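You operate a simulated robot arm through the tools that you are given. There is no shell and no other tool.

The job below is to be done with a simulated two-armed robot. You get a single attempt, and the scene is never put back.

Task
Stand the two listed pipes in their sockets and cap each one.
Fine: the pipe list card names their sizes; sockets and end caps bear the same sizes.

Only the result counts: the job must be done as asked and must still hold three seconds after the hand-in. Knocking over, shifting, dropping, spilling or breaking anything else fails it. A push-on lid holds only when it is set on centred and level and pressed home; a screw cap is set on level and turned clockwise until tight.

Robot
Two 6-joint arms with two-finger parallel grippers on one trunk that stands fixed in place. Base frame: the origin is at the foot of the trunk, x ahead of it, y to its left, z up. Readings come in mm, rad, newtons and seconds.
The left shoulder is at [-77, 177, 832], the right one opposite. With the tool pointing down near the work surface each hand reaches from about 100 to 720 mm from the base axis, measured 20 degrees to its own side. Payload 1.57 kg a hand.
Tool frame (each hand has its own): the origin (TCP) lies between the finger pads and is the grasp point; the fingertips stand 30 mm ahead of it; z points along the fingers, y is the line along which they close. Largest opening 80 mm; finger width 17, thickness 12; the body of the gripper, 40 by 82 mm, starts 80 mm behind the TCP.
Orientation is that of the tool frame in the base frame, as [roll, pitch, yaw] about the fixed x, y, z axes, in that order (R = Rz(yaw) Ry(pitch) Rx(roll)). With the fingers straight down and closing along the base's y, the tool's x points along the base's -x, its y along +y and its z along -z.

Tools
- The arms move only by the tool jog_arm. It takes "left_rows", "right_rows" or both (then of equal length, played together; a hand with none holds still); each is a list of rows, each an object of numbers (a shift or turn left out is 0, a gripper value left out holds the last): "dx", "dy", "dz": the shift along the tool's x, y, z in units of 250 mm (1.0 is 250 mm); "ax", "ay", "az": the turn, a rotation vector about the tool's x, y, z in units of 45 degrees (1.0 is 45 degrees); "hand": the finger opening in mm, from 0 to 80. In form: [{"dx": .., "dy": .., "dz": .., "ax": .., "ay": .., "az": .., "hand": ..}, ...]. A call has 1 to 20 rows; each row is the pose to reach, as a shift and turn from the pose commanded when the call began, along the tool's axes at that moment. A call with a number of a shift or a turn outside -1 to 1 is refused whole. Rows are played at 5 a second. More than 50 mm and 0.15 rad between two rows, or a gripper value outside its range, and nothing of the call is played. A pose out of reach is approached as far as the arm can. The call stops where the force on the tool passes 90 N (or 10 N more than at its start, if that is more) or the arm is blocked; 0.2 s more then pass. Each finger travels about 72 mm/s and halts on what it meets, pressing with about 31 N; the grip force reading is that of the motor and also rises with nothing between the fingers. The clock runs only during rows and for 0.2 s after the last one: add rows that repeat a pose to give the fingers time. The reply holds the time, the measured pose of the TCP, the force on the tool along the base axes, the opening and the grip force, in the units named above and with some noise, with the torque about the TCP (base axes, N m) and any sound that the robot's microphone picked up.
- Cameras (640 x 400 px; columns grow to the right, rows downward): "scene" is now at [45.2, 0.3, 1568.1]; the picture's right is [0.01, -1.00, 0.00], its down [-0.63, -0.01, -0.78] and it looks along [0.78, 0.01, -0.63] (base axes); focal length 375 px, centre (320, 200). "left" rides on the left gripper at [72, 7, -122] in its tool frame; the picture's right is [-0.09, 1.00, 0.00], its down [-0.84, -0.08, -0.54] and it looks along [-0.54, -0.05, 0.84] (tool axes); focal length 238 px, centre (320, 200). "right" rides on the right gripper at [72, -7, -122] in its tool frame; the picture's right is [0.09, 1.00, 0.00], its down [-0.84, 0.08, -0.54] and it looks along [-0.54, 0.05, 0.84] (tool axes); focal length 238 px, centre (320, 200). There is no depth. A picture from a camera that has moved, and an enlarged one, comes with that camera's place and axes in the base frame and with its lens.
- grab_frame(camera): a new picture of that camera. No time passes.
- raise_lower(by): moves the trunk up (or, below 0, down) by that many mm; the arms and the scene camera ride with it, the base frame stays. It gives what a move gives, with no picture.
- aim_head(pan, tilt): turns the head with the scene camera to pan (to the left, within 2.496 rad either way) and tilt (down, from -0.506 to 1.204), counted from straight ahead of the robot (the tilt from the chest, where the trunk bows). It gives what a move gives.
- close_up(camera, box): a new picture of the part [left, top, right, bottom] of that camera's present view, enlarged. No time passes.
- job_done(): hands the job in; it is judged then, once.

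Places have to be worked out from the pictures, the camera data and where the tool is seen. Open the grippers and draw the arms clear of the work before you hand the job in, unless the task says otherwise.

The tools are called after "Emit:" by a JSON object that holds its "name" and its "arguments". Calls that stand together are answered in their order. jog_arm: Moves the arms, as the interface text tells. Its arguments: {"type":"object","properties":{"left_rows":{"type":"array"},"right_rows":{"type":"array"}},"required":[]} The other tools are called the same way: raise_lower (by) moves the trunk up or down; aim_head (pan, tilt) turns the head that bears the scene camera; grab_frame (camera) takes a picture; close_up (camera, box) takes an enlarged picture of a part of a camera's view; job_done () hands the job in.

At the start:

```text
time_s: 0.0
left_ee_pos: [437.7, 158.4, 1271.9]
left_tool_rot: [-3.141, 0.001, 3.141]
left_wrist_force: [0.0, 0.4, 0.3]
left_moment: [0.0, -0.02, -0.02]
left_opening: 80.3
left_grasp_force: 0.1
right_ee_pos: [375.0, -173.7, 1294.2]
right_tool_rot: [3.141, -0.001, 3.141]
right_wrist_force: [-0.3, -0.2, -0.5]
right_moment: [-0.01, 0.02, -0.03]
right_opening: 80.3
right_grasp_force: 0.1
trunk travel left (down, up): [-275.0, 53.0]
head pan, tilt (commanded): [0.014, 0.679]
```

scene: 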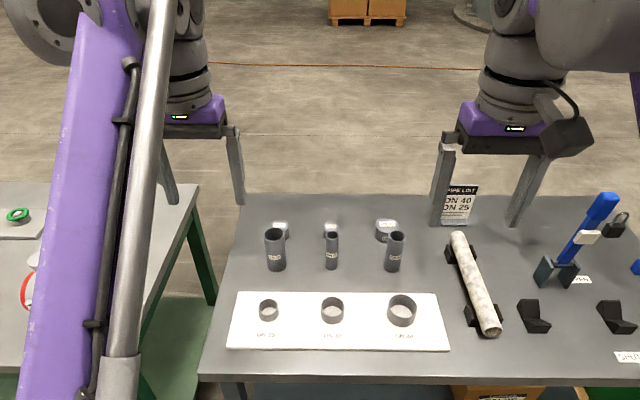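
right: 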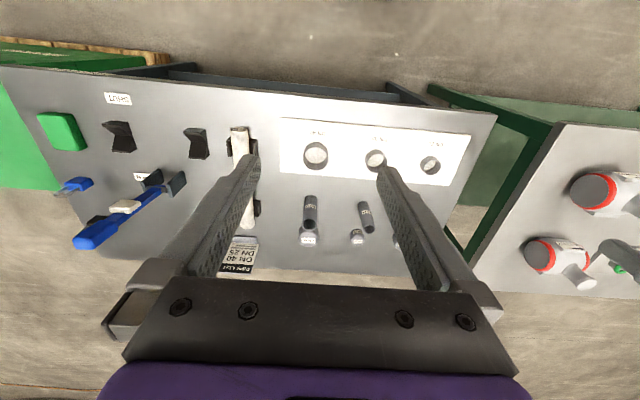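
left: 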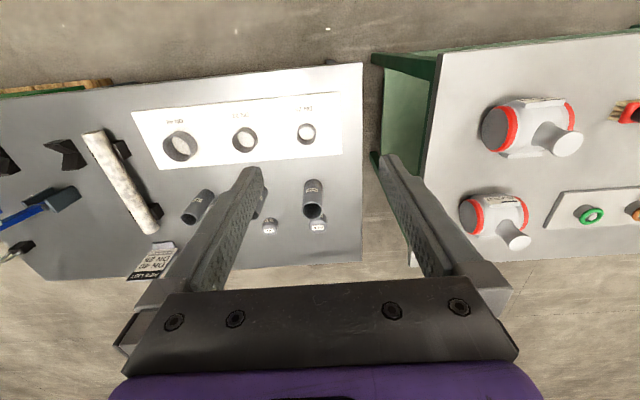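

The scene picture shows three upright pipes, three sockets on a white plate, small caps behind the pipes, and a list card. I take close-ups to read the sizes.

Emit:
{"name": "close_up", "arguments": {"camera": "scene", "box": [420, 170, 500, 220]}}

Emit:
{"name": "close_up", "arguments": {"camera": "scene", "box": [240, 205, 430, 285]}}

Emit:
{"name": "close_up", "arguments": {"camera": "scene", "box": [220, 280, 460, 360]}}

Emit:
{"name": "close_up", "arguments": {"camera": "right", "box": [270, 110, 480, 250]}}

Emit:
{"name": "close_up", "arguments": {"camera": "left", "box": [130, 90, 350, 250]}}

```text
8.00 times, centred on (460, 195) of scene
camera zoom: at [45.2, 0.3, 1568.1], right [0.01, -1.0, 0.0], down [-0.63, -0.01, -0.78], along [0.78, 0.01, -0.63], focal length 2999 px, centre (-800, 240)
```

zoom: 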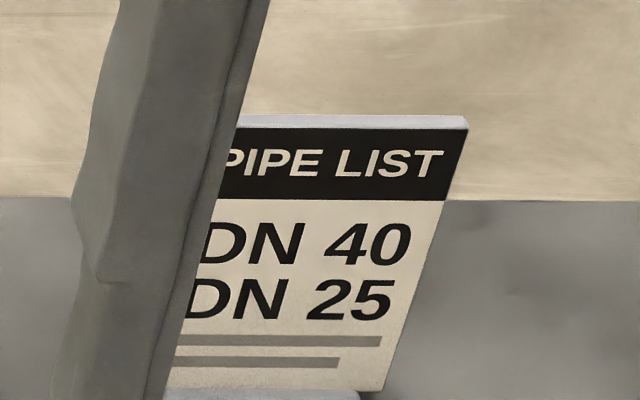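

```text
3.37 times, centred on (335, 245) of scene
camera zoom: at [45.2, 0.3, 1568.1], right [0.01, -1.0, 0.0], down [-0.63, -0.01, -0.78], along [0.78, 0.01, -0.63], focal length 1263 px, centre (270, 48)
```

zoom: 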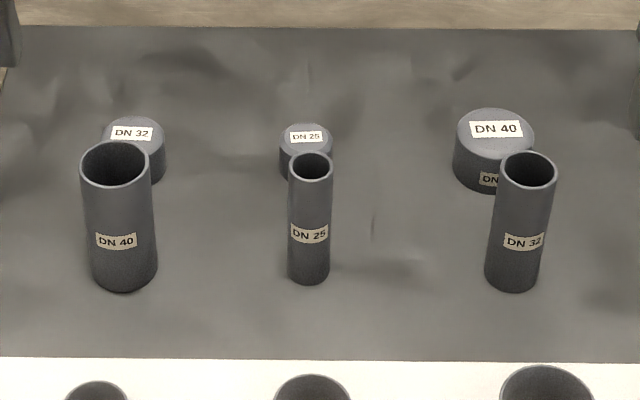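

```text
2.67 times, centred on (340, 320) of scene
camera zoom: at [45.2, 0.3, 1568.1], right [0.01, -1.0, 0.0], down [-0.63, -0.01, -0.78], along [0.78, 0.01, -0.63], focal length 1000 px, centre (267, -120)
```

zoom: 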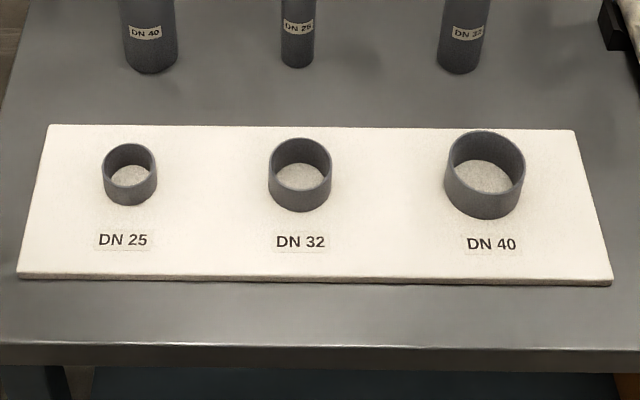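

```text
2.86 times, centred on (375, 180) of right
camera zoom: at [303.8, -180.9, 1417.6], right [-0.09, 1.0, 0.0], down [0.84, 0.08, 0.54], along [0.54, 0.05, -0.84], focal length 681 px, centre (163, 257)
```

zoom: 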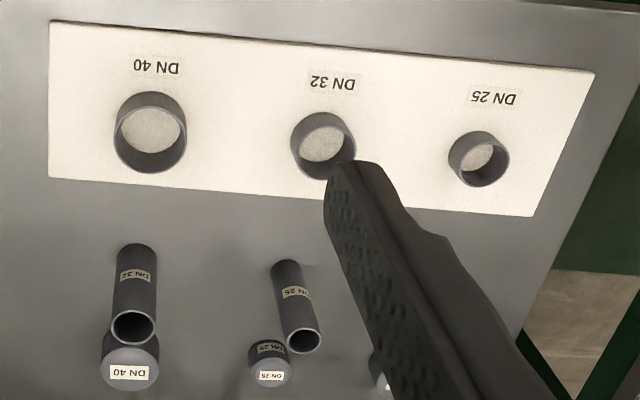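

```text
2.50 times, centred on (240, 170) of left
camera zoom: at [366.9, 166.1, 1393.9], right [0.09, 1.0, 0.0], down [0.84, -0.08, 0.54], along [0.54, -0.05, -0.84], focal length 596 px, centre (520, 275)
```

zoom: 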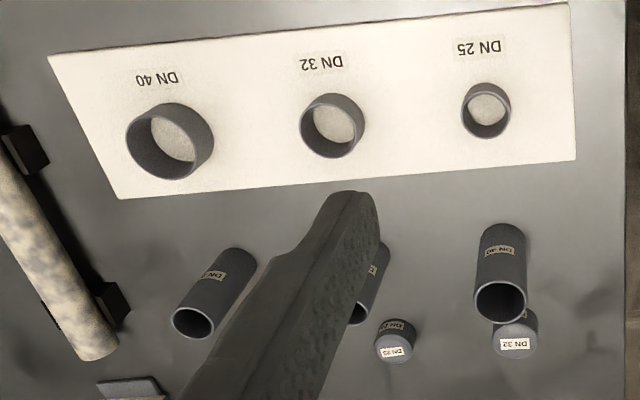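

The card asks for DN 40 and DN 25. Rough triangulation puts the table near z=850, the pipes near x=675 and the caps near x=800, which is far out, so I raise the trunk for more reach and then look again.

Emit:
{"name": "raise_lower", "arguments": {"by": 50}}

```text
time_s: 0.9
left_ee_pos: [438.4, 158.9, 1322.2]
left_tool_rot: [3.141, 0.0, 3.141]
left_wrist_force: [0.5, -0.1, -0.5]
left_moment: [0.0, -0.04, -0.02]
left_opening: 80.0
left_grasp_force: 0.1
right_ee_pos: [375.0, -173.6, 1344.4]
right_tool_rot: [3.142, 0.001, 3.14]
right_wrist_force: [0.0, 1.2, 0.4]
right_moment: [0.02, 0.0, 0.0]
right_opening: 80.1
right_grasp_force: 0.0
trunk travel left (down, up): [-325.0, 3.0]
head pan, tilt (commanded): [0.014, 0.679]
```

The trunk is up by 50 mm. Now I bring both hands lower over the table to get closer wrist-camera views, staying well above the 960 mm pipe tops.

Emit:
{"name": "jog_arm", "arguments": {"left_rows": [{"dx": -0.08, "dy": -0.03, "dz": 0.13}, {"dx": -0.16, "dy": -0.06, "dz": 0.26}, {"dx": -0.24, "dy": -0.09, "dz": 0.4}, {"dx": -0.32, "dy": -0.12, "dz": 0.53}, {"dx": -0.4, "dy": -0.15, "dz": 0.66}, {"dx": -0.488, "dy": -0.176, "dz": 0.8}], "right_rows": [{"dx": -0.08, "dy": 0.0, "dz": 0.13}, {"dx": -0.16, "dy": 0.0, "dz": 0.26}, {"dx": -0.24, "dy": 0.0, "dz": 0.4}, {"dx": -0.32, "dy": 0.0, "dz": 0.53}, {"dx": -0.4, "dy": 0.0, "dz": 0.66}, {"dx": -0.5, "dy": 0.016, "dz": 0.8}]}}

Emit:
{"name": "grab_frame", "arguments": {"camera": "left"}}

Emit:
{"name": "grab_frame", "arguments": {"camera": "right"}}

Emit:
{"name": "grab_frame", "arguments": {"camera": "scene"}}

```text
time_s: 2.3
left_ee_pos: [563.6, 115.2, 1118.6]
left_tool_rot: [-3.14, -0.002, 3.142]
left_wrist_force: [0.1, 0.4, -1.1]
left_moment: [-0.02, 0.03, -0.02]
left_opening: 80.1
left_grasp_force: 0.1
right_ee_pos: [503.3, -171.5, 1144.5]
right_tool_rot: [-3.14, -0.003, -3.14]
right_wrist_force: [-0.4, -0.4, 0.6]
right_moment: [0.02, 0.04, -0.02]
right_opening: 80.0
right_grasp_force: 0.1
trunk travel left (down, up): [-325.0, 3.0]
head pan, tilt (commanded): [0.014, 0.679]
```

```text
taken
camera left: at [490.7, 122.5, 1240.8], right [0.09, 1.0, 0.0], down [0.84, -0.08, 0.54], along [0.54, -0.05, -0.84], focal length 238 px, centre (320, 200)
```

left: 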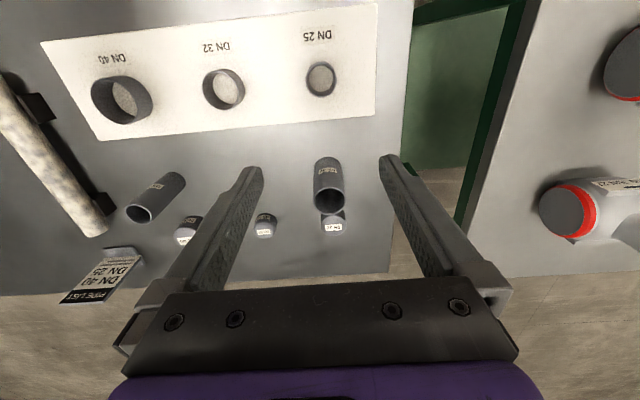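

```text
taken
camera right: at [432.9, -177.7, 1267.7], right [-0.09, 1.0, 0.0], down [0.84, 0.08, 0.54], along [0.54, 0.05, -0.84], focal length 238 px, centre (320, 200)
```

right: 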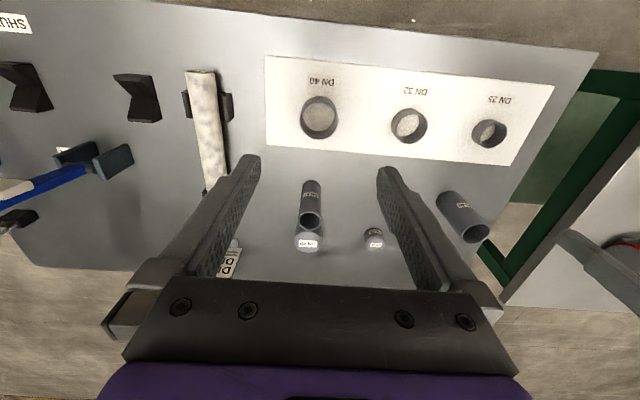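

```text
taken
camera scene: at [46.2, 0.3, 1621.0], right [0.01, -1.0, 0.0], down [-0.63, -0.01, -0.78], along [0.78, 0.01, -0.63], focal length 375 px, centre (320, 200)
```

scene: 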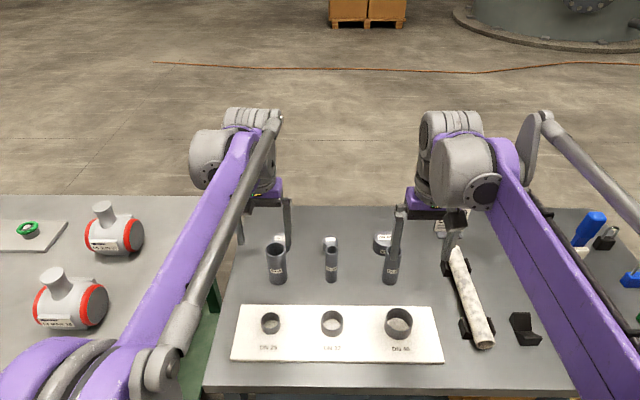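

Both hands are now lower and the pictures are clearer. I take enlarged views of the sockets, pipes and caps from these cameras to triangulate them.

Emit:
{"name": "close_up", "arguments": {"camera": "left", "box": [60, 20, 380, 150]}}

Emit:
{"name": "close_up", "arguments": {"camera": "left", "box": [240, 140, 400, 240]}}

Emit:
{"name": "close_up", "arguments": {"camera": "right", "box": [270, 160, 400, 260]}}

Emit:
{"name": "close_up", "arguments": {"camera": "right", "box": [260, 50, 560, 160]}}

Emit:
{"name": "close_up", "arguments": {"camera": "scene", "box": [240, 220, 440, 350]}}

```text
2.00 times, centred on (220, 85) of left
camera zoom: at [490.7, 122.5, 1240.8], right [0.09, 1.0, 0.0], down [0.84, -0.08, 0.54], along [0.54, -0.05, -0.84], focal length 477 px, centre (520, 430)
```

zoom: 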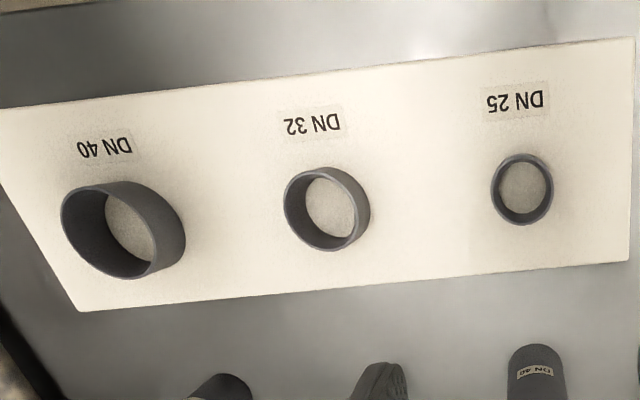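

```text
4.00 times, centred on (320, 190) of left
camera zoom: at [490.7, 122.5, 1240.8], right [0.09, 1.0, 0.0], down [0.84, -0.08, 0.54], along [0.54, -0.05, -0.84], focal length 953 px, centre (320, 240)
```

zoom: 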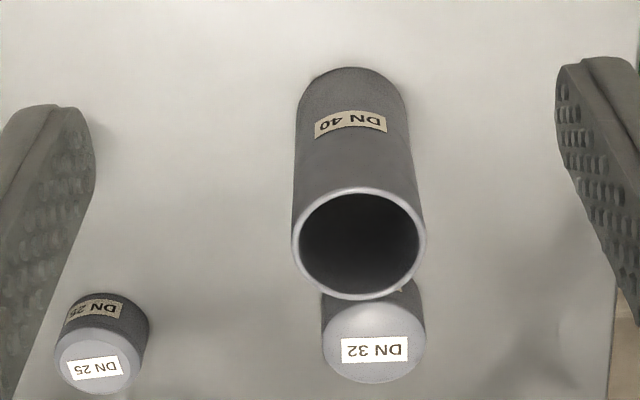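

```text
4.00 times, centred on (335, 210) of right
camera zoom: at [432.9, -177.7, 1267.7], right [-0.09, 1.0, 0.0], down [0.84, 0.08, 0.54], along [0.54, 0.05, -0.84], focal length 953 px, centre (260, 160)
```

zoom: 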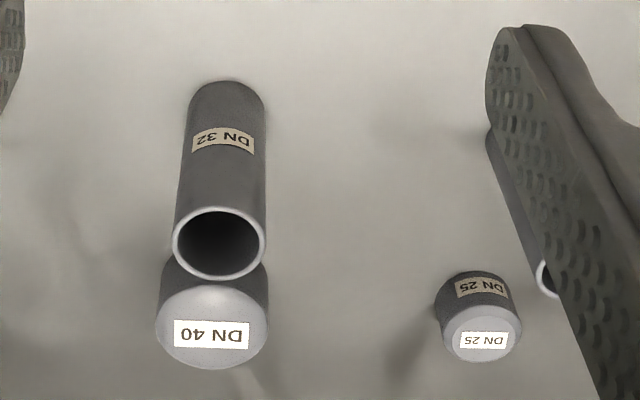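

```text
2.13 times, centred on (410, 105) of right
camera zoom: at [432.9, -177.7, 1267.7], right [-0.09, 1.0, 0.0], down [0.84, 0.08, 0.54], along [0.54, 0.05, -0.84], focal length 508 px, centre (128, 403)
```

zoom: 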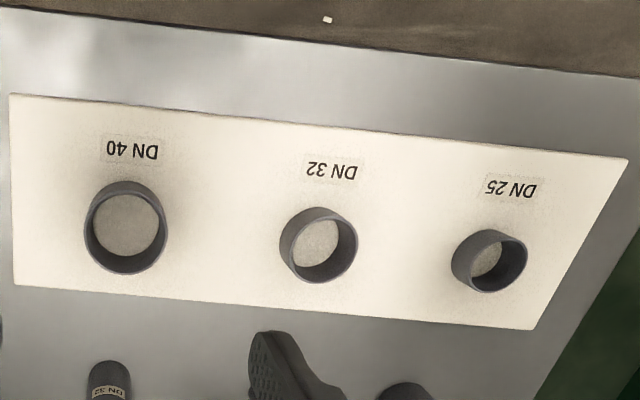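

```text
3.08 times, centred on (340, 285) of scene
camera zoom: at [46.2, 0.3, 1621.0], right [0.01, -1.0, 0.0], down [-0.63, -0.01, -0.78], along [0.78, 0.01, -0.63], focal length 1154 px, centre (258, -62)
```

zoom: 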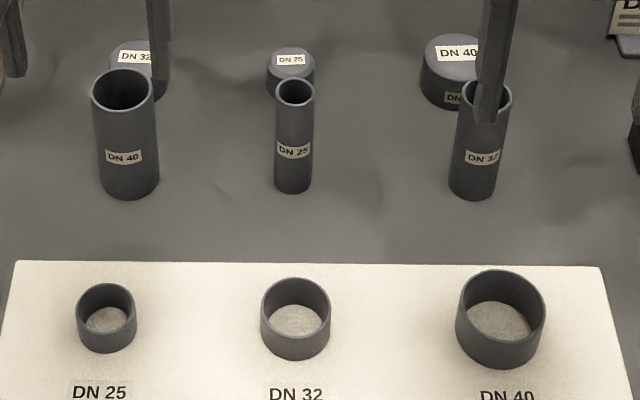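

Triangulation gives the DN 40 pipe top near (674, 117, 960), 48 mm wide. I test whether the left hand can reach straight down above it at z=1040, with fingertips at 1010, clear of the pipe.

Emit:
{"name": "jog_arm", "arguments": {"left_rows": [{"dx": -0.15, "dy": 0.0, "dz": 0.05}, {"dx": -0.3, "dy": 0.0, "dz": 0.1}, {"dx": -0.4416, "dy": 0.007, "dz": 0.2}, {"dx": -0.4416, "dy": 0.007, "dz": 0.314}, {"dx": -0.4416, "dy": 0.007, "dz": 0.314}]}}

Emit:
{"name": "grab_frame", "arguments": {"camera": "left"}}

Emit:
{"name": "close_up", "arguments": {"camera": "left", "box": [240, 80, 400, 180]}}

```text
time_s: 3.5
left_ee_pos: [670.6, 117.2, 1041.0]
left_tool_rot: [3.141, 0.0, 3.14]
left_wrist_force: [0.2, -0.2, 0.0]
left_moment: [-0.04, 0.01, -0.02]
left_opening: 80.1
left_grasp_force: 0.0
right_ee_pos: [502.2, -170.4, 1145.5]
right_tool_rot: [3.141, 0.0, 3.141]
right_wrist_force: [0.7, 0.6, -0.3]
right_moment: [-0.02, -0.02, 0.0]
right_opening: 80.2
right_grasp_force: 0.1
trunk travel left (down, up): [-325.0, 3.0]
head pan, tilt (commanded): [0.014, 0.679]
```

```text
taken
camera left: at [599.0, 124.5, 1162.2], right [0.09, 1.0, 0.0], down [0.84, -0.08, 0.54], along [0.54, -0.05, -0.84], focal length 238 px, centre (320, 200)
```

left: 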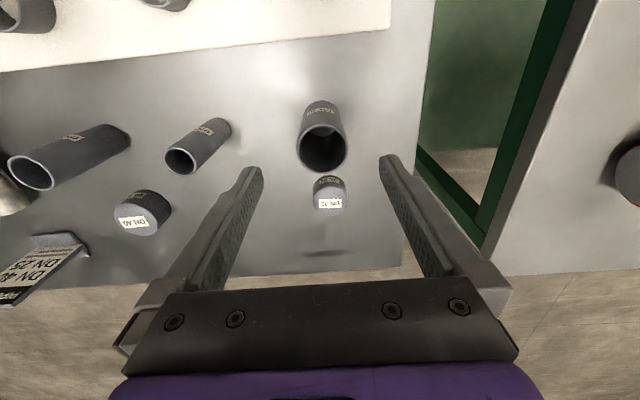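

```text
4.00 times, centred on (320, 130) of left
camera zoom: at [599.0, 124.5, 1162.2], right [0.09, 1.0, 0.0], down [0.84, -0.08, 0.54], along [0.54, -0.05, -0.84], focal length 953 px, centre (320, 480)
```

zoom: 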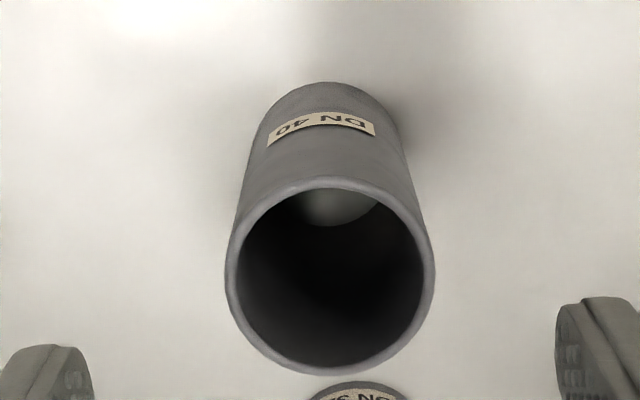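

The pipe top appears about 5 mm ahead and 2.5 mm to the left of the tool axis, so I judge it at (675.5, 119.7). I correct and descend with open fingers to z≈925 around the pipe.

Emit:
{"name": "jog_arm", "arguments": {"left_rows": [{"dx": -0.02, "dy": 0.01, "dz": 0.0}, {"dx": -0.02, "dy": 0.01, "dz": 0.12}, {"dx": -0.02, "dy": 0.01, "dz": 0.24}, {"dx": -0.02, "dy": 0.01, "dz": 0.36}, {"dx": -0.02, "dy": 0.01, "dz": 0.46}, {"dx": -0.02, "dy": 0.01, "dz": 0.46}]}}

Emit:
{"name": "grab_frame", "arguments": {"camera": "left"}}

Emit:
{"name": "close_up", "arguments": {"camera": "scene", "box": [220, 180, 340, 290]}}

```text
time_s: 4.9
left_ee_pos: [676.8, 120.8, 928.6]
left_tool_rot: [3.141, 0.0, 3.14]
left_wrist_force: [-0.4, 0.4, 0.4]
left_moment: [-0.01, 0.0, 0.01]
left_opening: 80.2
left_grasp_force: 0.2
right_ee_pos: [501.5, -169.9, 1145.1]
right_tool_rot: [3.141, 0.003, 3.141]
right_wrist_force: [0.5, -0.6, 0.3]
right_moment: [0.0, -0.01, -0.02]
right_opening: 80.0
right_grasp_force: 0.0
trunk travel left (down, up): [-325.0, 3.0]
head pan, tilt (commanded): [0.014, 0.679]
```

```text
taken
camera left: at [604.7, 127.5, 1049.1], right [0.09, 1.0, 0.0], down [0.84, -0.08, 0.54], along [0.54, -0.05, -0.84], focal length 238 px, centre (320, 200)
```

left: 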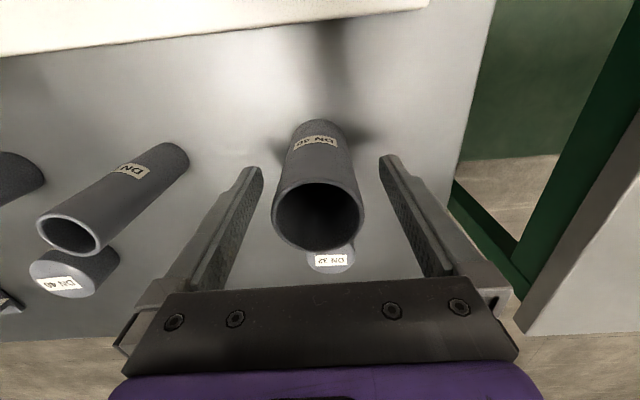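

```text
3.64 times, centred on (280, 235) of scene
camera zoom: at [42.7, 0.3, 1621.1], right [0.01, -1.0, 0.0], down [-0.63, -0.01, -0.78], along [0.78, 0.01, -0.63], focal length 1363 px, centre (466, 73)
```

zoom: 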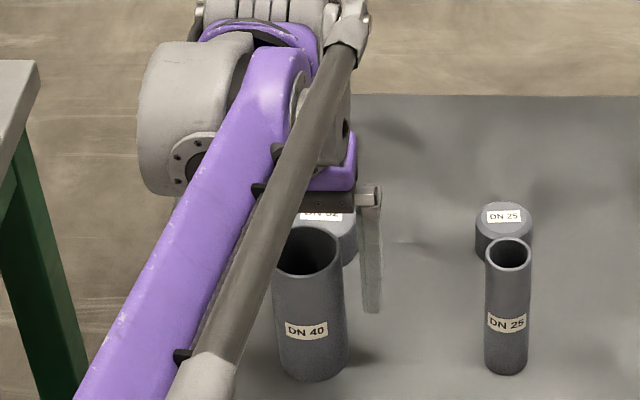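

The hand is around the pipe with clearance on both sides. I zoom in to check how well the pipe is centred along x before closing.

Emit:
{"name": "close_up", "arguments": {"camera": "left", "box": [240, 110, 400, 270]}}

```text
2.50 times, centred on (320, 190) of left
camera zoom: at [604.7, 127.5, 1049.1], right [0.09, 1.0, 0.0], down [0.84, -0.08, 0.54], along [0.54, -0.05, -0.84], focal length 596 px, centre (320, 225)
```

zoom: 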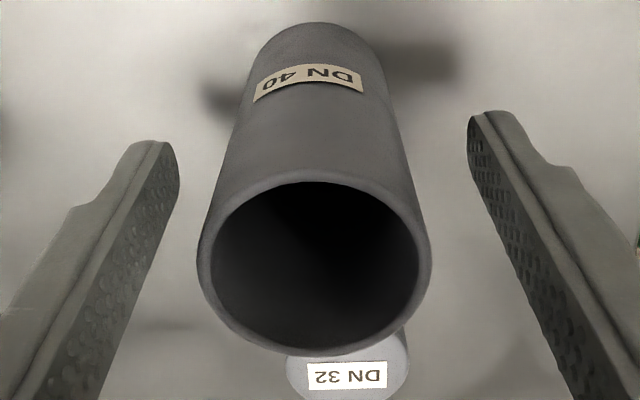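

The pipe is centred between the fingers to within a millimetre or two. I close the fingers on it.

Emit:
{"name": "jog_arm", "arguments": {"left_rows": [{"hand": 60}, {"hand": 45}, {"hand": 35}, {"hand": 35}, {"hand": 35}]}}

Emit:
{"name": "close_up", "arguments": {"camera": "left", "box": [240, 110, 400, 270]}}

```text
time_s: 6.1
left_ee_pos: [675.8, 121.8, 927.4]
left_tool_rot: [-3.141, -0.001, -3.141]
left_wrist_force: [0.3, 0.8, 0.0]
left_moment: [-0.01, -0.01, -0.01]
left_opening: 48.7
left_grasp_force: 31.1
right_ee_pos: [502.3, -170.7, 1145.0]
right_tool_rot: [-3.141, 0.0, 3.141]
right_wrist_force: [0.8, -0.1, 0.5]
right_moment: [0.02, 0.0, 0.03]
right_opening: 80.0
right_grasp_force: 0.0
trunk travel left (down, up): [-325.0, 3.0]
head pan, tilt (commanded): [0.014, 0.679]
```

```text
2.50 times, centred on (320, 190) of left
camera zoom: at [604.8, 127.5, 1049.4], right [0.09, 1.0, 0.0], down [0.84, -0.08, 0.54], along [0.54, -0.05, -0.84], focal length 596 px, centre (320, 225)
```

zoom: 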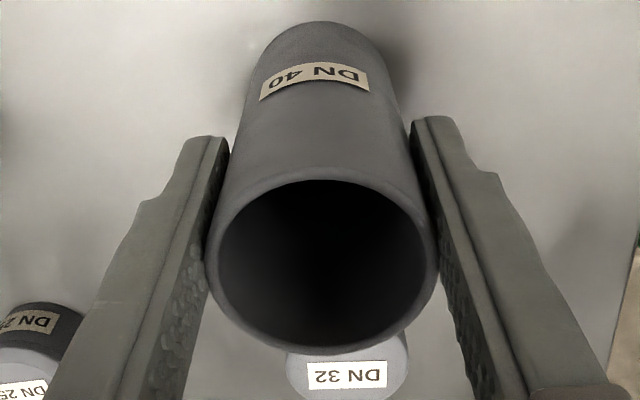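

The grip is firm at 48.7 mm opening. Before lifting, I take strong close-ups of the DN 40 socket from the right and scene cameras to locate it and measure its bore.

Emit:
{"name": "close_up", "arguments": {"camera": "right", "box": [280, 80, 360, 150]}}

Emit:
{"name": "close_up", "arguments": {"camera": "scene", "box": [370, 295, 430, 350]}}

Emit:
{"name": "grab_frame", "arguments": {"camera": "scene"}}

```text
5.71 times, centred on (320, 115) of right
camera zoom: at [430.1, -177.6, 1269.0], right [-0.09, 1.0, 0.0], down [0.84, 0.08, 0.54], along [0.54, 0.05, -0.84], focal length 1362 px, centre (320, 686)
```

zoom: 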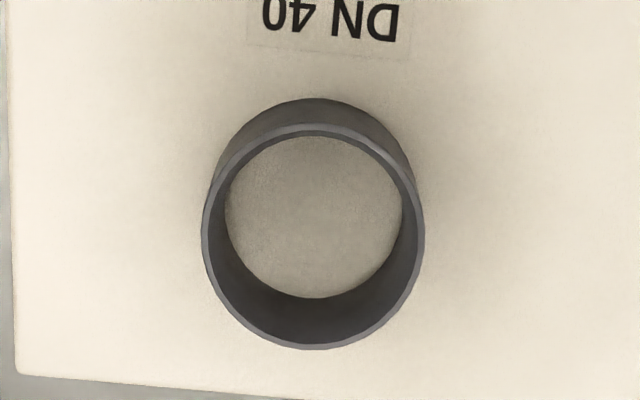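

```text
7.27 times, centred on (400, 322) of scene
camera zoom: at [43.0, 0.4, 1621.1], right [0.01, -1.0, 0.0], down [-0.63, -0.01, -0.78], along [0.78, 0.01, -0.63], focal length 2726 px, centre (-262, -691)
```

zoom: 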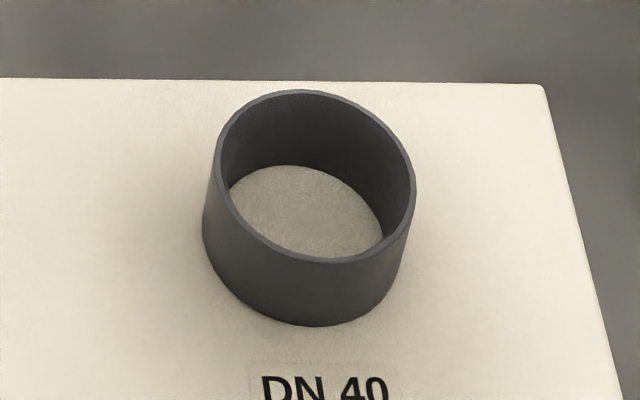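

```text
taken
camera scene: at [43.0, 0.4, 1621.1], right [0.01, -1.0, 0.0], down [-0.63, -0.01, -0.78], along [0.78, 0.01, -0.63], focal length 375 px, centre (320, 200)
```

scene: 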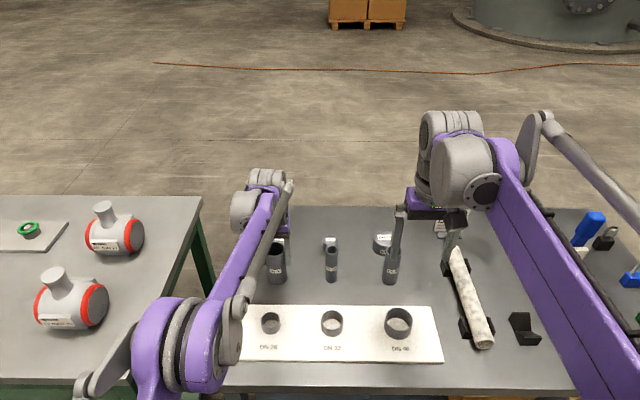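

The DN 40 socket rim triangulates to about (529.5, -170.3, 888) with a bore near 58 mm, so the 48 mm pipe has ample play. I park the right hand away to the right and simultaneously lift the pipe straight up.

Emit:
{"name": "jog_arm", "arguments": {"left_rows": [{"dz": -0.02}, {"dz": -0.06}, {"dz": -0.1}, {"dz": -0.15}, {"dz": -0.2}, {"dz": -0.25}, {"dz": -0.3}, {"dz": -0.34}], "right_rows": [{"dx": 0.075, "dy": -0.125, "dz": -0.075}, {"dx": 0.15, "dy": -0.25, "dz": -0.15}, {"dx": 0.225, "dy": -0.375, "dz": -0.225}, {"dx": 0.3, "dy": -0.5, "dz": -0.3}, {"dx": 0.375, "dy": -0.625, "dz": -0.375}, {"dx": 0.45, "dy": -0.75, "dz": -0.45}, {"dx": 0.525, "dy": -0.875, "dz": -0.525}, {"dx": 0.6, "dy": -1.0, "dz": -0.6}]}}

Emit:
{"name": "grab_frame", "arguments": {"camera": "scene"}}

Emit:
{"name": "grab_frame", "arguments": {"camera": "left"}}

```text
time_s: 7.9
left_ee_pos: [676.4, 119.0, 1014.4]
left_tool_rot: [3.142, 0.002, 3.141]
left_wrist_force: [0.1, -0.1, 0.2]
left_moment: [0.02, 0.01, 0.0]
left_opening: 48.5
left_grasp_force: 31.6
right_ee_pos: [350.3, -421.6, 1291.4]
right_tool_rot: [3.14, -0.001, -3.141]
right_wrist_force: [-0.5, -0.3, -0.3]
right_moment: [0.0, 0.0, -0.01]
right_opening: 80.0
right_grasp_force: 0.1
trunk travel left (down, up): [-325.0, 3.0]
head pan, tilt (commanded): [0.014, 0.679]
```

```text
taken
camera scene: at [42.6, -0.3, 1621.1], right [0.01, -1.0, 0.0], down [-0.63, -0.01, -0.78], along [0.78, 0.01, -0.63], focal length 375 px, centre (320, 200)
```

scene: 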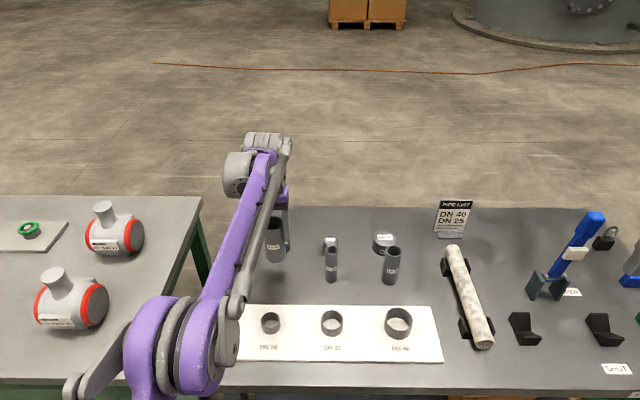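

```text
taken
camera left: at [604.3, 126.0, 1135.9], right [0.09, 1.0, 0.0], down [0.84, -0.08, 0.54], along [0.54, -0.05, -0.84], focal length 238 px, centre (320, 200)
```

left: 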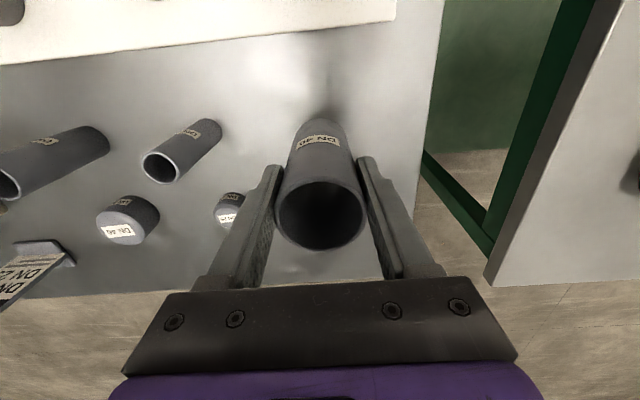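

The pipe is lifted cleanly and the right arm is out of the way. I carry the pipe back in x to the socket row, then sideways towards the DN 40 socket, base at about 940 mm, above the 888 mm rims.

Emit:
{"name": "jog_arm", "arguments": {"left_rows": [{"dx": 0.12}, {"dx": 0.28}, {"dx": 0.44}, {"dx": 0.598}, {"dx": 0.598, "dy": -0.12}, {"dx": 0.598, "dy": -0.28}, {"dx": 0.598, "dy": -0.44}, {"dx": 0.598, "dy": -0.6}, {"dx": 0.598, "dy": -0.76}, {"dx": 0.598, "dy": -0.92}, {"dx": 0.598, "dy": -0.96}]}}

Emit:
{"name": "grab_frame", "arguments": {"camera": "scene"}}

Emit:
{"name": "grab_frame", "arguments": {"camera": "left"}}

```text
time_s: 10.3
left_ee_pos: [527.2, -120.1, 1013.3]
left_tool_rot: [3.141, 0.0, -3.141]
left_wrist_force: [-0.5, 0.0, -0.5]
left_moment: [0.01, -0.01, -0.02]
left_opening: 48.7
left_grasp_force: 30.7
right_ee_pos: [350.9, -419.8, 1291.5]
right_tool_rot: [3.141, 0.0, -3.141]
right_wrist_force: [1.0, -0.1, 0.9]
right_moment: [0.0, 0.01, -0.02]
right_opening: 80.0
right_grasp_force: 0.1
trunk travel left (down, up): [-325.0, 3.0]
head pan, tilt (commanded): [0.014, 0.679]
```

```text
taken
camera scene: at [42.9, 0.7, 1621.1], right [0.01, -1.0, 0.0], down [-0.63, -0.01, -0.78], along [0.78, 0.01, -0.63], focal length 375 px, centre (320, 200)
```

scene: 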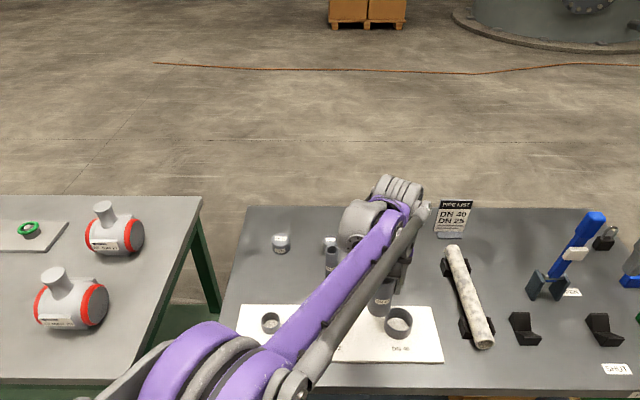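

```text
taken
camera left: at [455.2, -113.3, 1134.9], right [0.09, 1.0, 0.0], down [0.84, -0.08, 0.54], along [0.54, -0.05, -0.84], focal length 238 px, centre (320, 200)
```

left: 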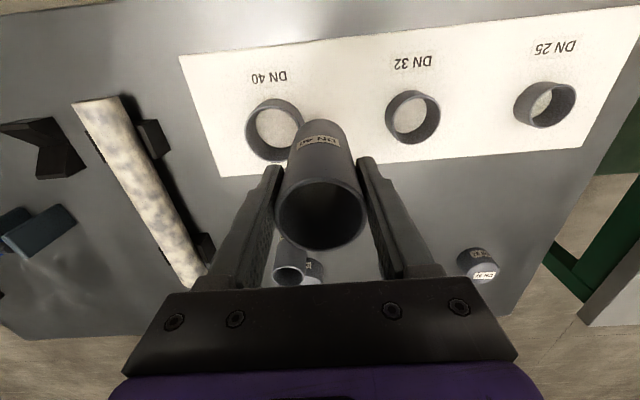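

The pipe base hovers just left of the DN 40 socket. I move the remaining 50 mm to y=-170 and lower slightly, then inspect alignment before inserting.

Emit:
{"name": "jog_arm", "arguments": {"left_rows": [{"dy": -0.1, "dz": 0.0}, {"dy": -0.2, "dz": 0.0}, {"dy": -0.2, "dz": 0.1}, {"dy": -0.2, "dz": 0.1}]}}

Emit:
{"name": "close_up", "arguments": {"camera": "scene", "box": [360, 270, 440, 350]}}

Emit:
{"name": "close_up", "arguments": {"camera": "left", "box": [240, 70, 400, 270]}}

```text
time_s: 11.3
left_ee_pos: [526.9, -171.0, 988.4]
left_tool_rot: [3.141, 0.001, -3.141]
left_wrist_force: [0.6, -0.2, -1.2]
left_moment: [-0.02, 0.0, -0.01]
left_opening: 48.9
left_grasp_force: 31.4
right_ee_pos: [349.6, -420.2, 1291.2]
right_tool_rot: [3.141, 0.001, -3.141]
right_wrist_force: [0.0, -0.2, 0.1]
right_moment: [0.01, -0.05, 0.0]
right_opening: 80.1
right_grasp_force: 0.0
trunk travel left (down, up): [-325.0, 3.0]
head pan, tilt (commanded): [0.014, 0.679]
```

```text
5.00 times, centred on (400, 310) of scene
camera zoom: at [42.8, 0.2, 1621.1], right [0.01, -1.0, 0.0], down [-0.63, -0.01, -0.78], along [0.78, 0.01, -0.63], focal length 1874 px, centre (-80, -350)
```

zoom: 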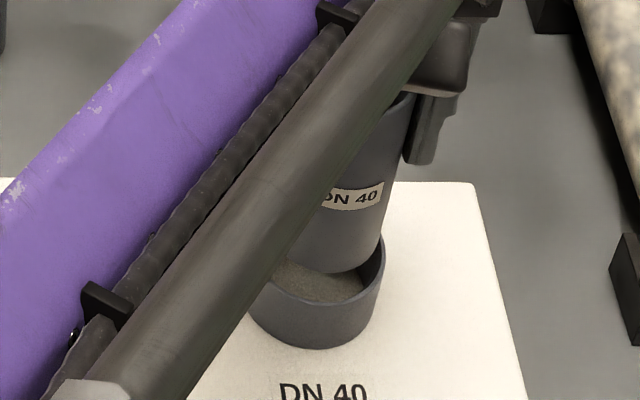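

```text
2.00 times, centred on (320, 170) of left
camera zoom: at [454.9, -164.0, 1109.9], right [0.09, 1.0, 0.0], down [0.84, -0.08, 0.54], along [0.54, -0.05, -0.84], focal length 477 px, centre (320, 260)
```

zoom: 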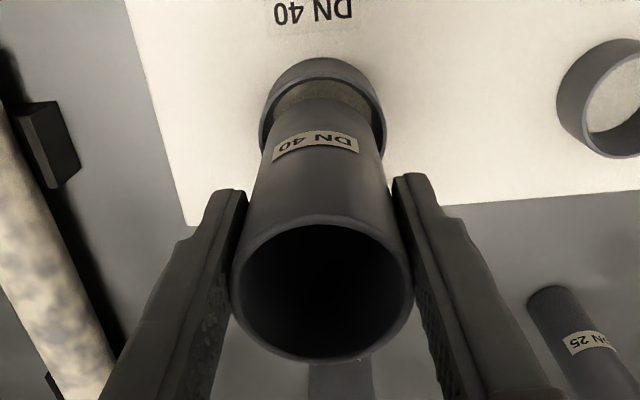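

From the left camera the pipe base and socket ring are concentric in y within about 1 mm, and x agrees in both views. I lower the pipe into the socket to just above the expected floor.

Emit:
{"name": "jog_arm", "arguments": {"left_rows": [{"dz": 0.04}, {"dz": 0.08}, {"dz": 0.12}, {"dz": 0.16}, {"dz": 0.16}]}}

Emit:
{"name": "close_up", "arguments": {"camera": "scene", "box": [360, 270, 440, 350]}}

Emit:
{"name": "close_up", "arguments": {"camera": "left", "box": [240, 70, 400, 270]}}

```text
time_s: 12.5
left_ee_pos: [527.2, -169.5, 949.0]
left_tool_rot: [-3.142, 0.001, -3.141]
left_wrist_force: [-3.1, 0.9, -0.8]
left_moment: [0.07, 0.17, 0.02]
left_opening: 48.7
left_grasp_force: 30.7
right_ee_pos: [350.8, -419.9, 1291.9]
right_tool_rot: [-3.141, 0.0, -3.141]
right_wrist_force: [-0.3, -0.7, -0.6]
right_moment: [-0.02, 0.05, -0.01]
right_opening: 79.9
right_grasp_force: 0.1
trunk travel left (down, up): [-325.0, 3.0]
head pan, tilt (commanded): [0.014, 0.679]
```

```text
5.00 times, centred on (400, 310) of scene
camera zoom: at [42.6, 0.4, 1621.1], right [0.01, -1.0, 0.0], down [-0.63, -0.01, -0.78], along [0.78, 0.01, -0.63], focal length 1874 px, centre (-80, -350)
```

zoom: 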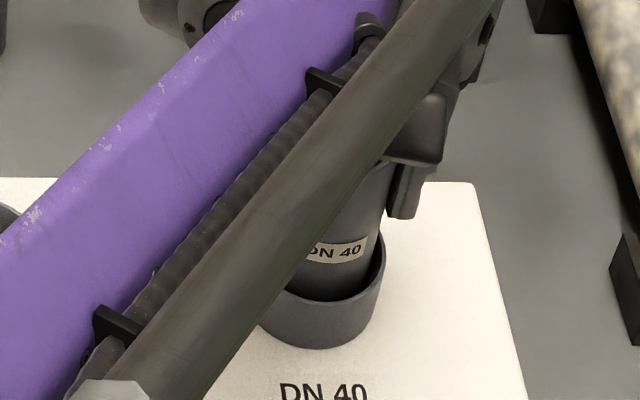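

```text
2.00 times, centred on (320, 170) of left
camera zoom: at [455.4, -163.1, 1070.2], right [0.09, 1.0, 0.0], down [0.84, -0.08, 0.54], along [0.54, -0.05, -0.84], focal length 477 px, centre (320, 260)
```

zoom: 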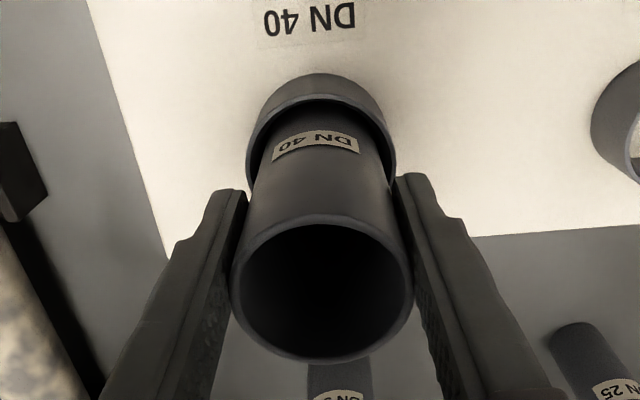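

A small -3 N force in x with a matching moment shows the pipe wall rubbing the far side of the ring. I shift 3 mm back towards the robot and read the force again.

Emit:
{"name": "jog_arm", "arguments": {"left_rows": [{"dx": 0.006}, {"dx": 0.012}, {"dx": 0.012}]}}

Emit:
{"name": "close_up", "arguments": {"camera": "left", "box": [280, 90, 360, 140]}}

```text
time_s: 13.3
left_ee_pos: [523.0, -171.6, 948.2]
left_tool_rot: [-3.141, 0.0, 3.142]
left_wrist_force: [0.2, 0.3, -0.4]
left_moment: [0.01, -0.01, 0.02]
left_opening: 48.7
left_grasp_force: 31.2
right_ee_pos: [350.7, -420.9, 1291.1]
right_tool_rot: [3.141, 0.0, -3.141]
right_wrist_force: [-0.3, 0.3, -0.1]
right_moment: [-0.05, 0.02, 0.0]
right_opening: 79.9
right_grasp_force: 0.1
trunk travel left (down, up): [-325.0, 3.0]
head pan, tilt (commanded): [0.014, 0.679]
```

```text
8.00 times, centred on (320, 115) of left
camera zoom: at [452.4, -163.1, 1070.5], right [0.09, 1.0, 0.0], down [0.84, -0.08, 0.54], along [0.54, -0.05, -0.84], focal length 1907 px, centre (320, 880)
```

zoom: 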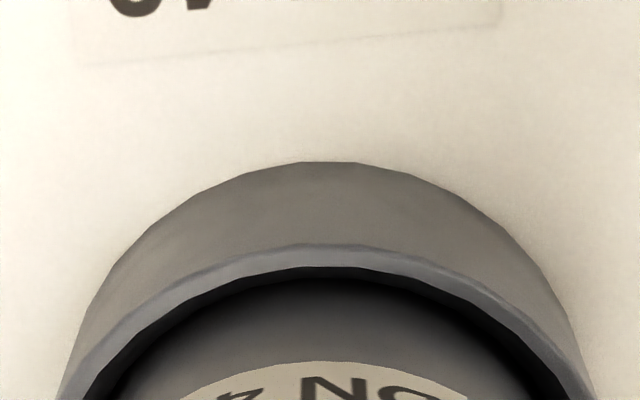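

Forces vanished, so the pipe hangs free in the ring. I lower in small steps until the floor is felt.

Emit:
{"name": "jog_arm", "arguments": {"left_rows": [{"dz": 0.008}, {"dz": 0.016}, {"dz": 0.024}, {"dz": 0.024}]}}

```text
time_s: 14.3
left_ee_pos: [522.5, -170.4, 942.1]
left_tool_rot: [3.141, -0.002, 3.141]
left_wrist_force: [0.7, 0.6, -1.4]
left_moment: [0.03, -0.02, 0.02]
left_opening: 48.9
left_grasp_force: 30.8
right_ee_pos: [350.0, -421.8, 1292.4]
right_tool_rot: [3.141, 0.001, -3.141]
right_wrist_force: [-0.5, -0.1, -0.2]
right_moment: [0.0, 0.04, -0.01]
right_opening: 80.3
right_grasp_force: 0.0
trunk travel left (down, up): [-325.0, 3.0]
head pan, tilt (commanded): [0.014, 0.679]
```

No contact yet at z=942. I continue down in 3 mm steps.

Emit:
{"name": "jog_arm", "arguments": {"left_rows": [{"dz": 0.006}, {"dz": 0.012}, {"dz": 0.012}]}}

```text
time_s: 15.1
left_ee_pos: [523.3, -171.3, 940.7]
left_tool_rot: [-3.141, 0.001, 3.141]
left_wrist_force: [0.5, -0.5, 5.2]
left_moment: [-0.07, -0.08, -0.02]
left_opening: 48.9
left_grasp_force: 30.7
right_ee_pos: [350.0, -419.4, 1291.6]
right_tool_rot: [3.141, 0.002, -3.141]
right_wrist_force: [0.7, 0.7, -0.4]
right_moment: [-0.02, -0.03, 0.02]
right_opening: 79.9
right_grasp_force: 0.1
trunk travel left (down, up): [-325.0, 3.0]
head pan, tilt (commanded): [0.014, 0.679]
```

The floor is felt (+5 N) at TCP z≈941, with the pipe base about 23 mm below the rim. I open the fingers and lift straight up.

Emit:
{"name": "jog_arm", "arguments": {"left_rows": [{"hand": 56}, {"hand": 68}, {"hand": 80}, {"hand": 80}, {"dz": -0.1, "hand": 80}, {"dz": -0.25}, {"dz": -0.4}, {"dz": -0.5}]}}

Emit:
{"name": "grab_frame", "arguments": {"camera": "left"}}

Emit:
{"name": "close_up", "arguments": {"camera": "left", "box": [240, 60, 400, 160]}}

```text
time_s: 16.9
left_ee_pos: [526.3, -170.6, 1065.1]
left_tool_rot: [3.141, 0.0, 3.142]
left_wrist_force: [0.5, -0.8, -0.4]
left_moment: [-0.02, 0.0, 0.0]
left_opening: 80.2
left_grasp_force: 0.0
right_ee_pos: [351.3, -420.7, 1291.3]
right_tool_rot: [3.141, 0.0, 3.141]
right_wrist_force: [0.1, -0.6, 0.1]
right_moment: [0.01, -0.01, -0.01]
right_opening: 80.2
right_grasp_force: 0.2
trunk travel left (down, up): [-325.0, 3.0]
head pan, tilt (commanded): [0.014, 0.679]
```

```text
taken
camera left: at [452.7, -163.7, 1186.9], right [0.09, 1.0, 0.0], down [0.84, -0.08, 0.54], along [0.54, -0.05, -0.84], focal length 238 px, centre (320, 200)
```

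left: 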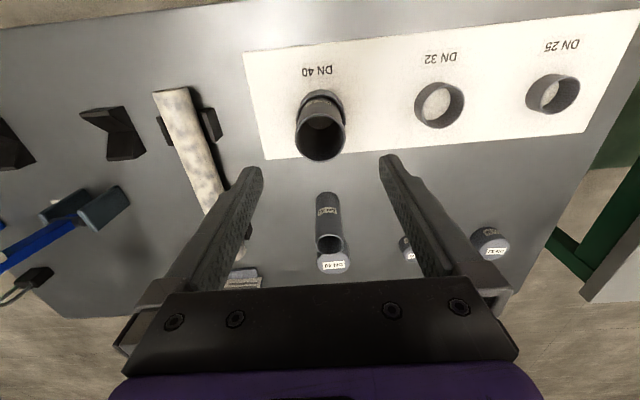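

```text
4.00 times, centred on (320, 110) of left
camera zoom: at [452.7, -163.7, 1186.9], right [0.09, 1.0, 0.0], down [0.84, -0.08, 0.54], along [0.54, -0.05, -0.84], focal length 953 px, centre (320, 560)
```

zoom: 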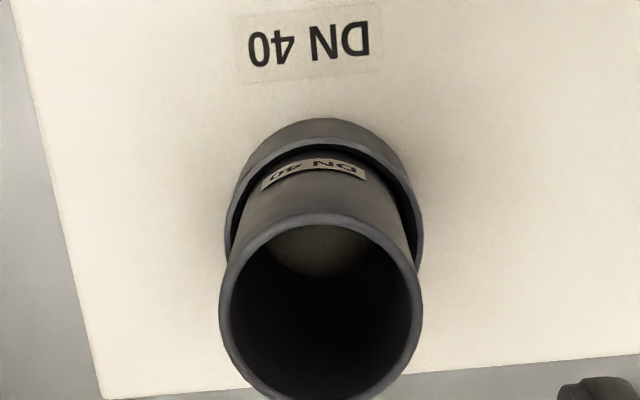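

The DN 40 pipe stands in its socket near (524.5, -170). Next I move the left hand above the DN 25 pipe, estimated at (678, -18, 955), and look.

Emit:
{"name": "jog_arm", "arguments": {"left_rows": [{"dx": -0.1, "dy": 0.1}, {"dx": -0.2, "dy": 0.2}, {"dx": -0.3, "dy": 0.3}, {"dx": -0.4, "dy": 0.4}, {"dx": -0.5, "dy": 0.5}, {"dx": -0.605, "dy": 0.61}, {"dx": -0.605, "dy": 0.61, "dz": 0.08}, {"dx": -0.605, "dy": 0.61, "dz": 0.08}]}}

Emit:
{"name": "grab_frame", "arguments": {"camera": "left"}}

Emit:
{"name": "close_up", "arguments": {"camera": "left", "box": [240, 80, 400, 180]}}

Emit:
{"name": "grab_frame", "arguments": {"camera": "scene"}}

```text
time_s: 18.7
left_ee_pos: [672.0, -15.8, 1042.9]
left_tool_rot: [3.139, 0.001, 3.141]
left_wrist_force: [0.3, 0.2, -0.1]
left_moment: [0.0, -0.01, -0.02]
left_opening: 80.1
left_grasp_force: 0.0
left hand out of reach, approached as far as the arm can: row 6, 7, 8
right_ee_pos: [350.3, -421.9, 1291.1]
right_tool_rot: [3.141, -0.001, 3.141]
right_wrist_force: [0.5, 0.3, -0.5]
right_moment: [-0.01, 0.02, -0.01]
right_opening: 79.9
right_grasp_force: 0.0
trunk travel left (down, up): [-325.0, 3.0]
head pan, tilt (commanded): [0.014, 0.679]
```

```text
taken
camera left: at [599.9, -9.9, 1165.5], right [0.09, 1.0, 0.0], down [0.84, -0.08, 0.54], along [0.54, -0.05, -0.84], focal length 238 px, centre (320, 200)
```

left: 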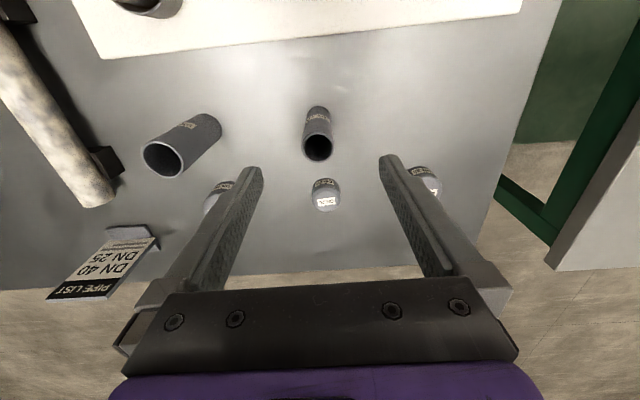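

```text
4.00 times, centred on (320, 130) of left
camera zoom: at [599.9, -9.9, 1165.5], right [0.09, 1.0, 0.0], down [0.84, -0.08, 0.54], along [0.54, -0.05, -0.84], focal length 953 px, centre (320, 480)
```

zoom: 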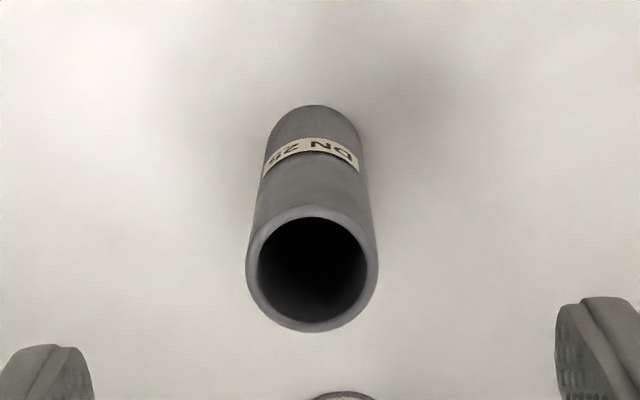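

```text
taken
camera scene: at [43.0, 0.1, 1621.1], right [0.01, -1.0, 0.0], down [-0.63, -0.01, -0.78], along [0.78, 0.01, -0.63], focal length 375 px, centre (320, 200)
```

scene: 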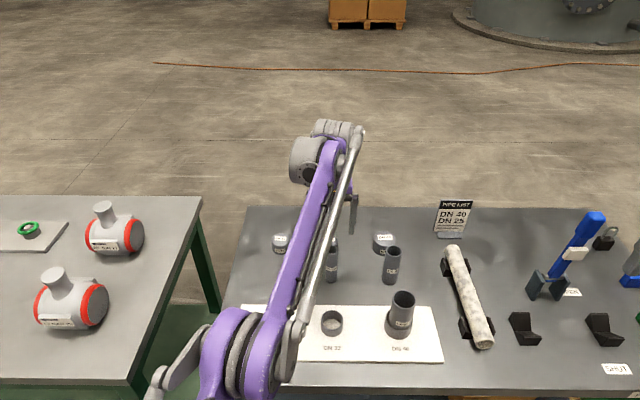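

The DN 25 pipe appears at about (678.5, -19). The straight-down reach was just short at this height, but gets better lower down, so I descend around the pipe to z≈930.

Emit:
{"name": "jog_arm", "arguments": {"left_rows": [{"dx": -0.006, "dy": -0.004, "dz": 0.12}, {"dx": -0.006, "dy": -0.004, "dz": 0.24}, {"dx": -0.006, "dy": -0.004, "dz": 0.36}, {"dx": -0.006, "dy": -0.004, "dz": 0.46}, {"dx": -0.006, "dy": -0.004, "dz": 0.46}]}}

Emit:
{"name": "close_up", "arguments": {"camera": "left", "box": [240, 110, 400, 270]}}

```text
time_s: 19.9
left_ee_pos: [673.5, -18.6, 928.8]
left_tool_rot: [-3.141, -0.001, 3.141]
left_wrist_force: [0.3, 0.1, 0.7]
left_moment: [0.02, 0.0, -0.02]
left_opening: 80.0
left_grasp_force: 0.0
right_ee_pos: [350.3, -419.8, 1292.1]
right_tool_rot: [3.141, 0.0, -3.14]
right_wrist_force: [-0.2, 0.0, 0.3]
right_moment: [0.01, 0.0, 0.01]
right_opening: 80.0
right_grasp_force: 0.1
trunk travel left (down, up): [-325.0, 3.0]
head pan, tilt (commanded): [0.014, 0.679]
```

```text
2.50 times, centred on (320, 190) of left
camera zoom: at [602.6, -10.8, 1050.3], right [0.09, 1.0, 0.0], down [0.84, -0.08, 0.54], along [0.54, -0.05, -0.84], focal length 596 px, centre (320, 225)
```

zoom: 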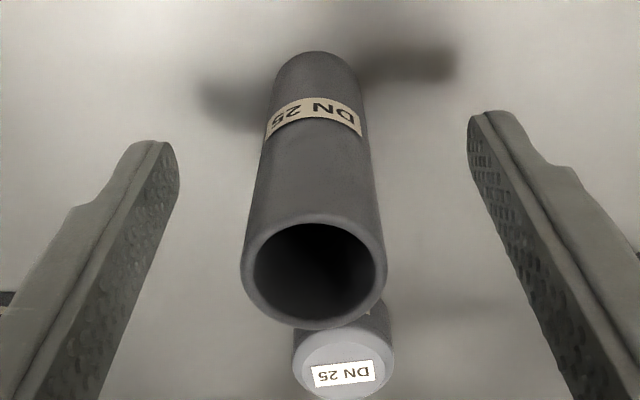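

The pipe is about 4 mm ahead of the tool axis. I shift forward 4 mm and then close on it.

Emit:
{"name": "jog_arm", "arguments": {"left_rows": [{"dx": -0.008, "dy": -0.003}, {"dx": -0.016, "dy": -0.003}, {"dx": -0.016, "dy": -0.003, "hand": 60}, {"dx": -0.016, "dy": -0.003, "hand": 45}, {"dx": -0.016, "dy": -0.003, "hand": 32}, {"dx": -0.016, "dy": -0.003, "hand": 20}, {"dx": -0.016, "dy": -0.003, "hand": 20}, {"dx": -0.016, "dy": -0.003, "hand": 20}]}}

Emit:
{"name": "close_up", "arguments": {"camera": "left", "box": [240, 110, 400, 270]}}

```text
time_s: 21.7
left_ee_pos: [676.6, -18.6, 929.0]
left_tool_rot: [-3.141, 0.001, -3.141]
left_wrist_force: [0.5, 0.4, -0.4]
left_moment: [0.02, -0.04, 0.01]
left_opening: 30.5
left_grasp_force: 30.9
right_ee_pos: [350.3, -421.0, 1291.5]
right_tool_rot: [3.14, 0.0, 3.141]
right_wrist_force: [-0.6, -0.4, -0.2]
right_moment: [0.01, 0.0, 0.0]
right_opening: 79.9
right_grasp_force: 0.1
trunk travel left (down, up): [-325.0, 3.0]
head pan, tilt (commanded): [0.014, 0.679]
```

```text
2.50 times, centred on (320, 190) of left
camera zoom: at [605.6, -11.7, 1050.7], right [0.09, 1.0, 0.0], down [0.84, -0.08, 0.54], along [0.54, -0.05, -0.84], focal length 596 px, centre (320, 225)
```

zoom: 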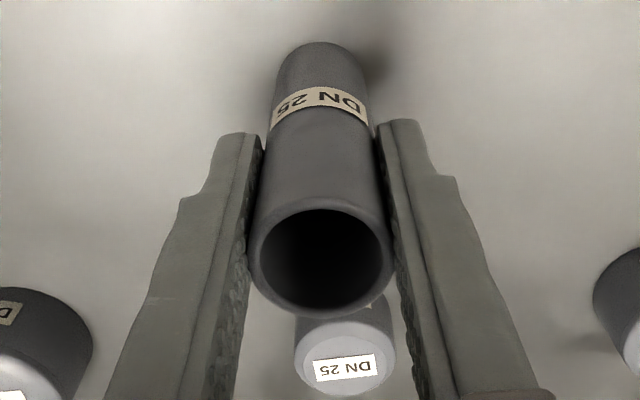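

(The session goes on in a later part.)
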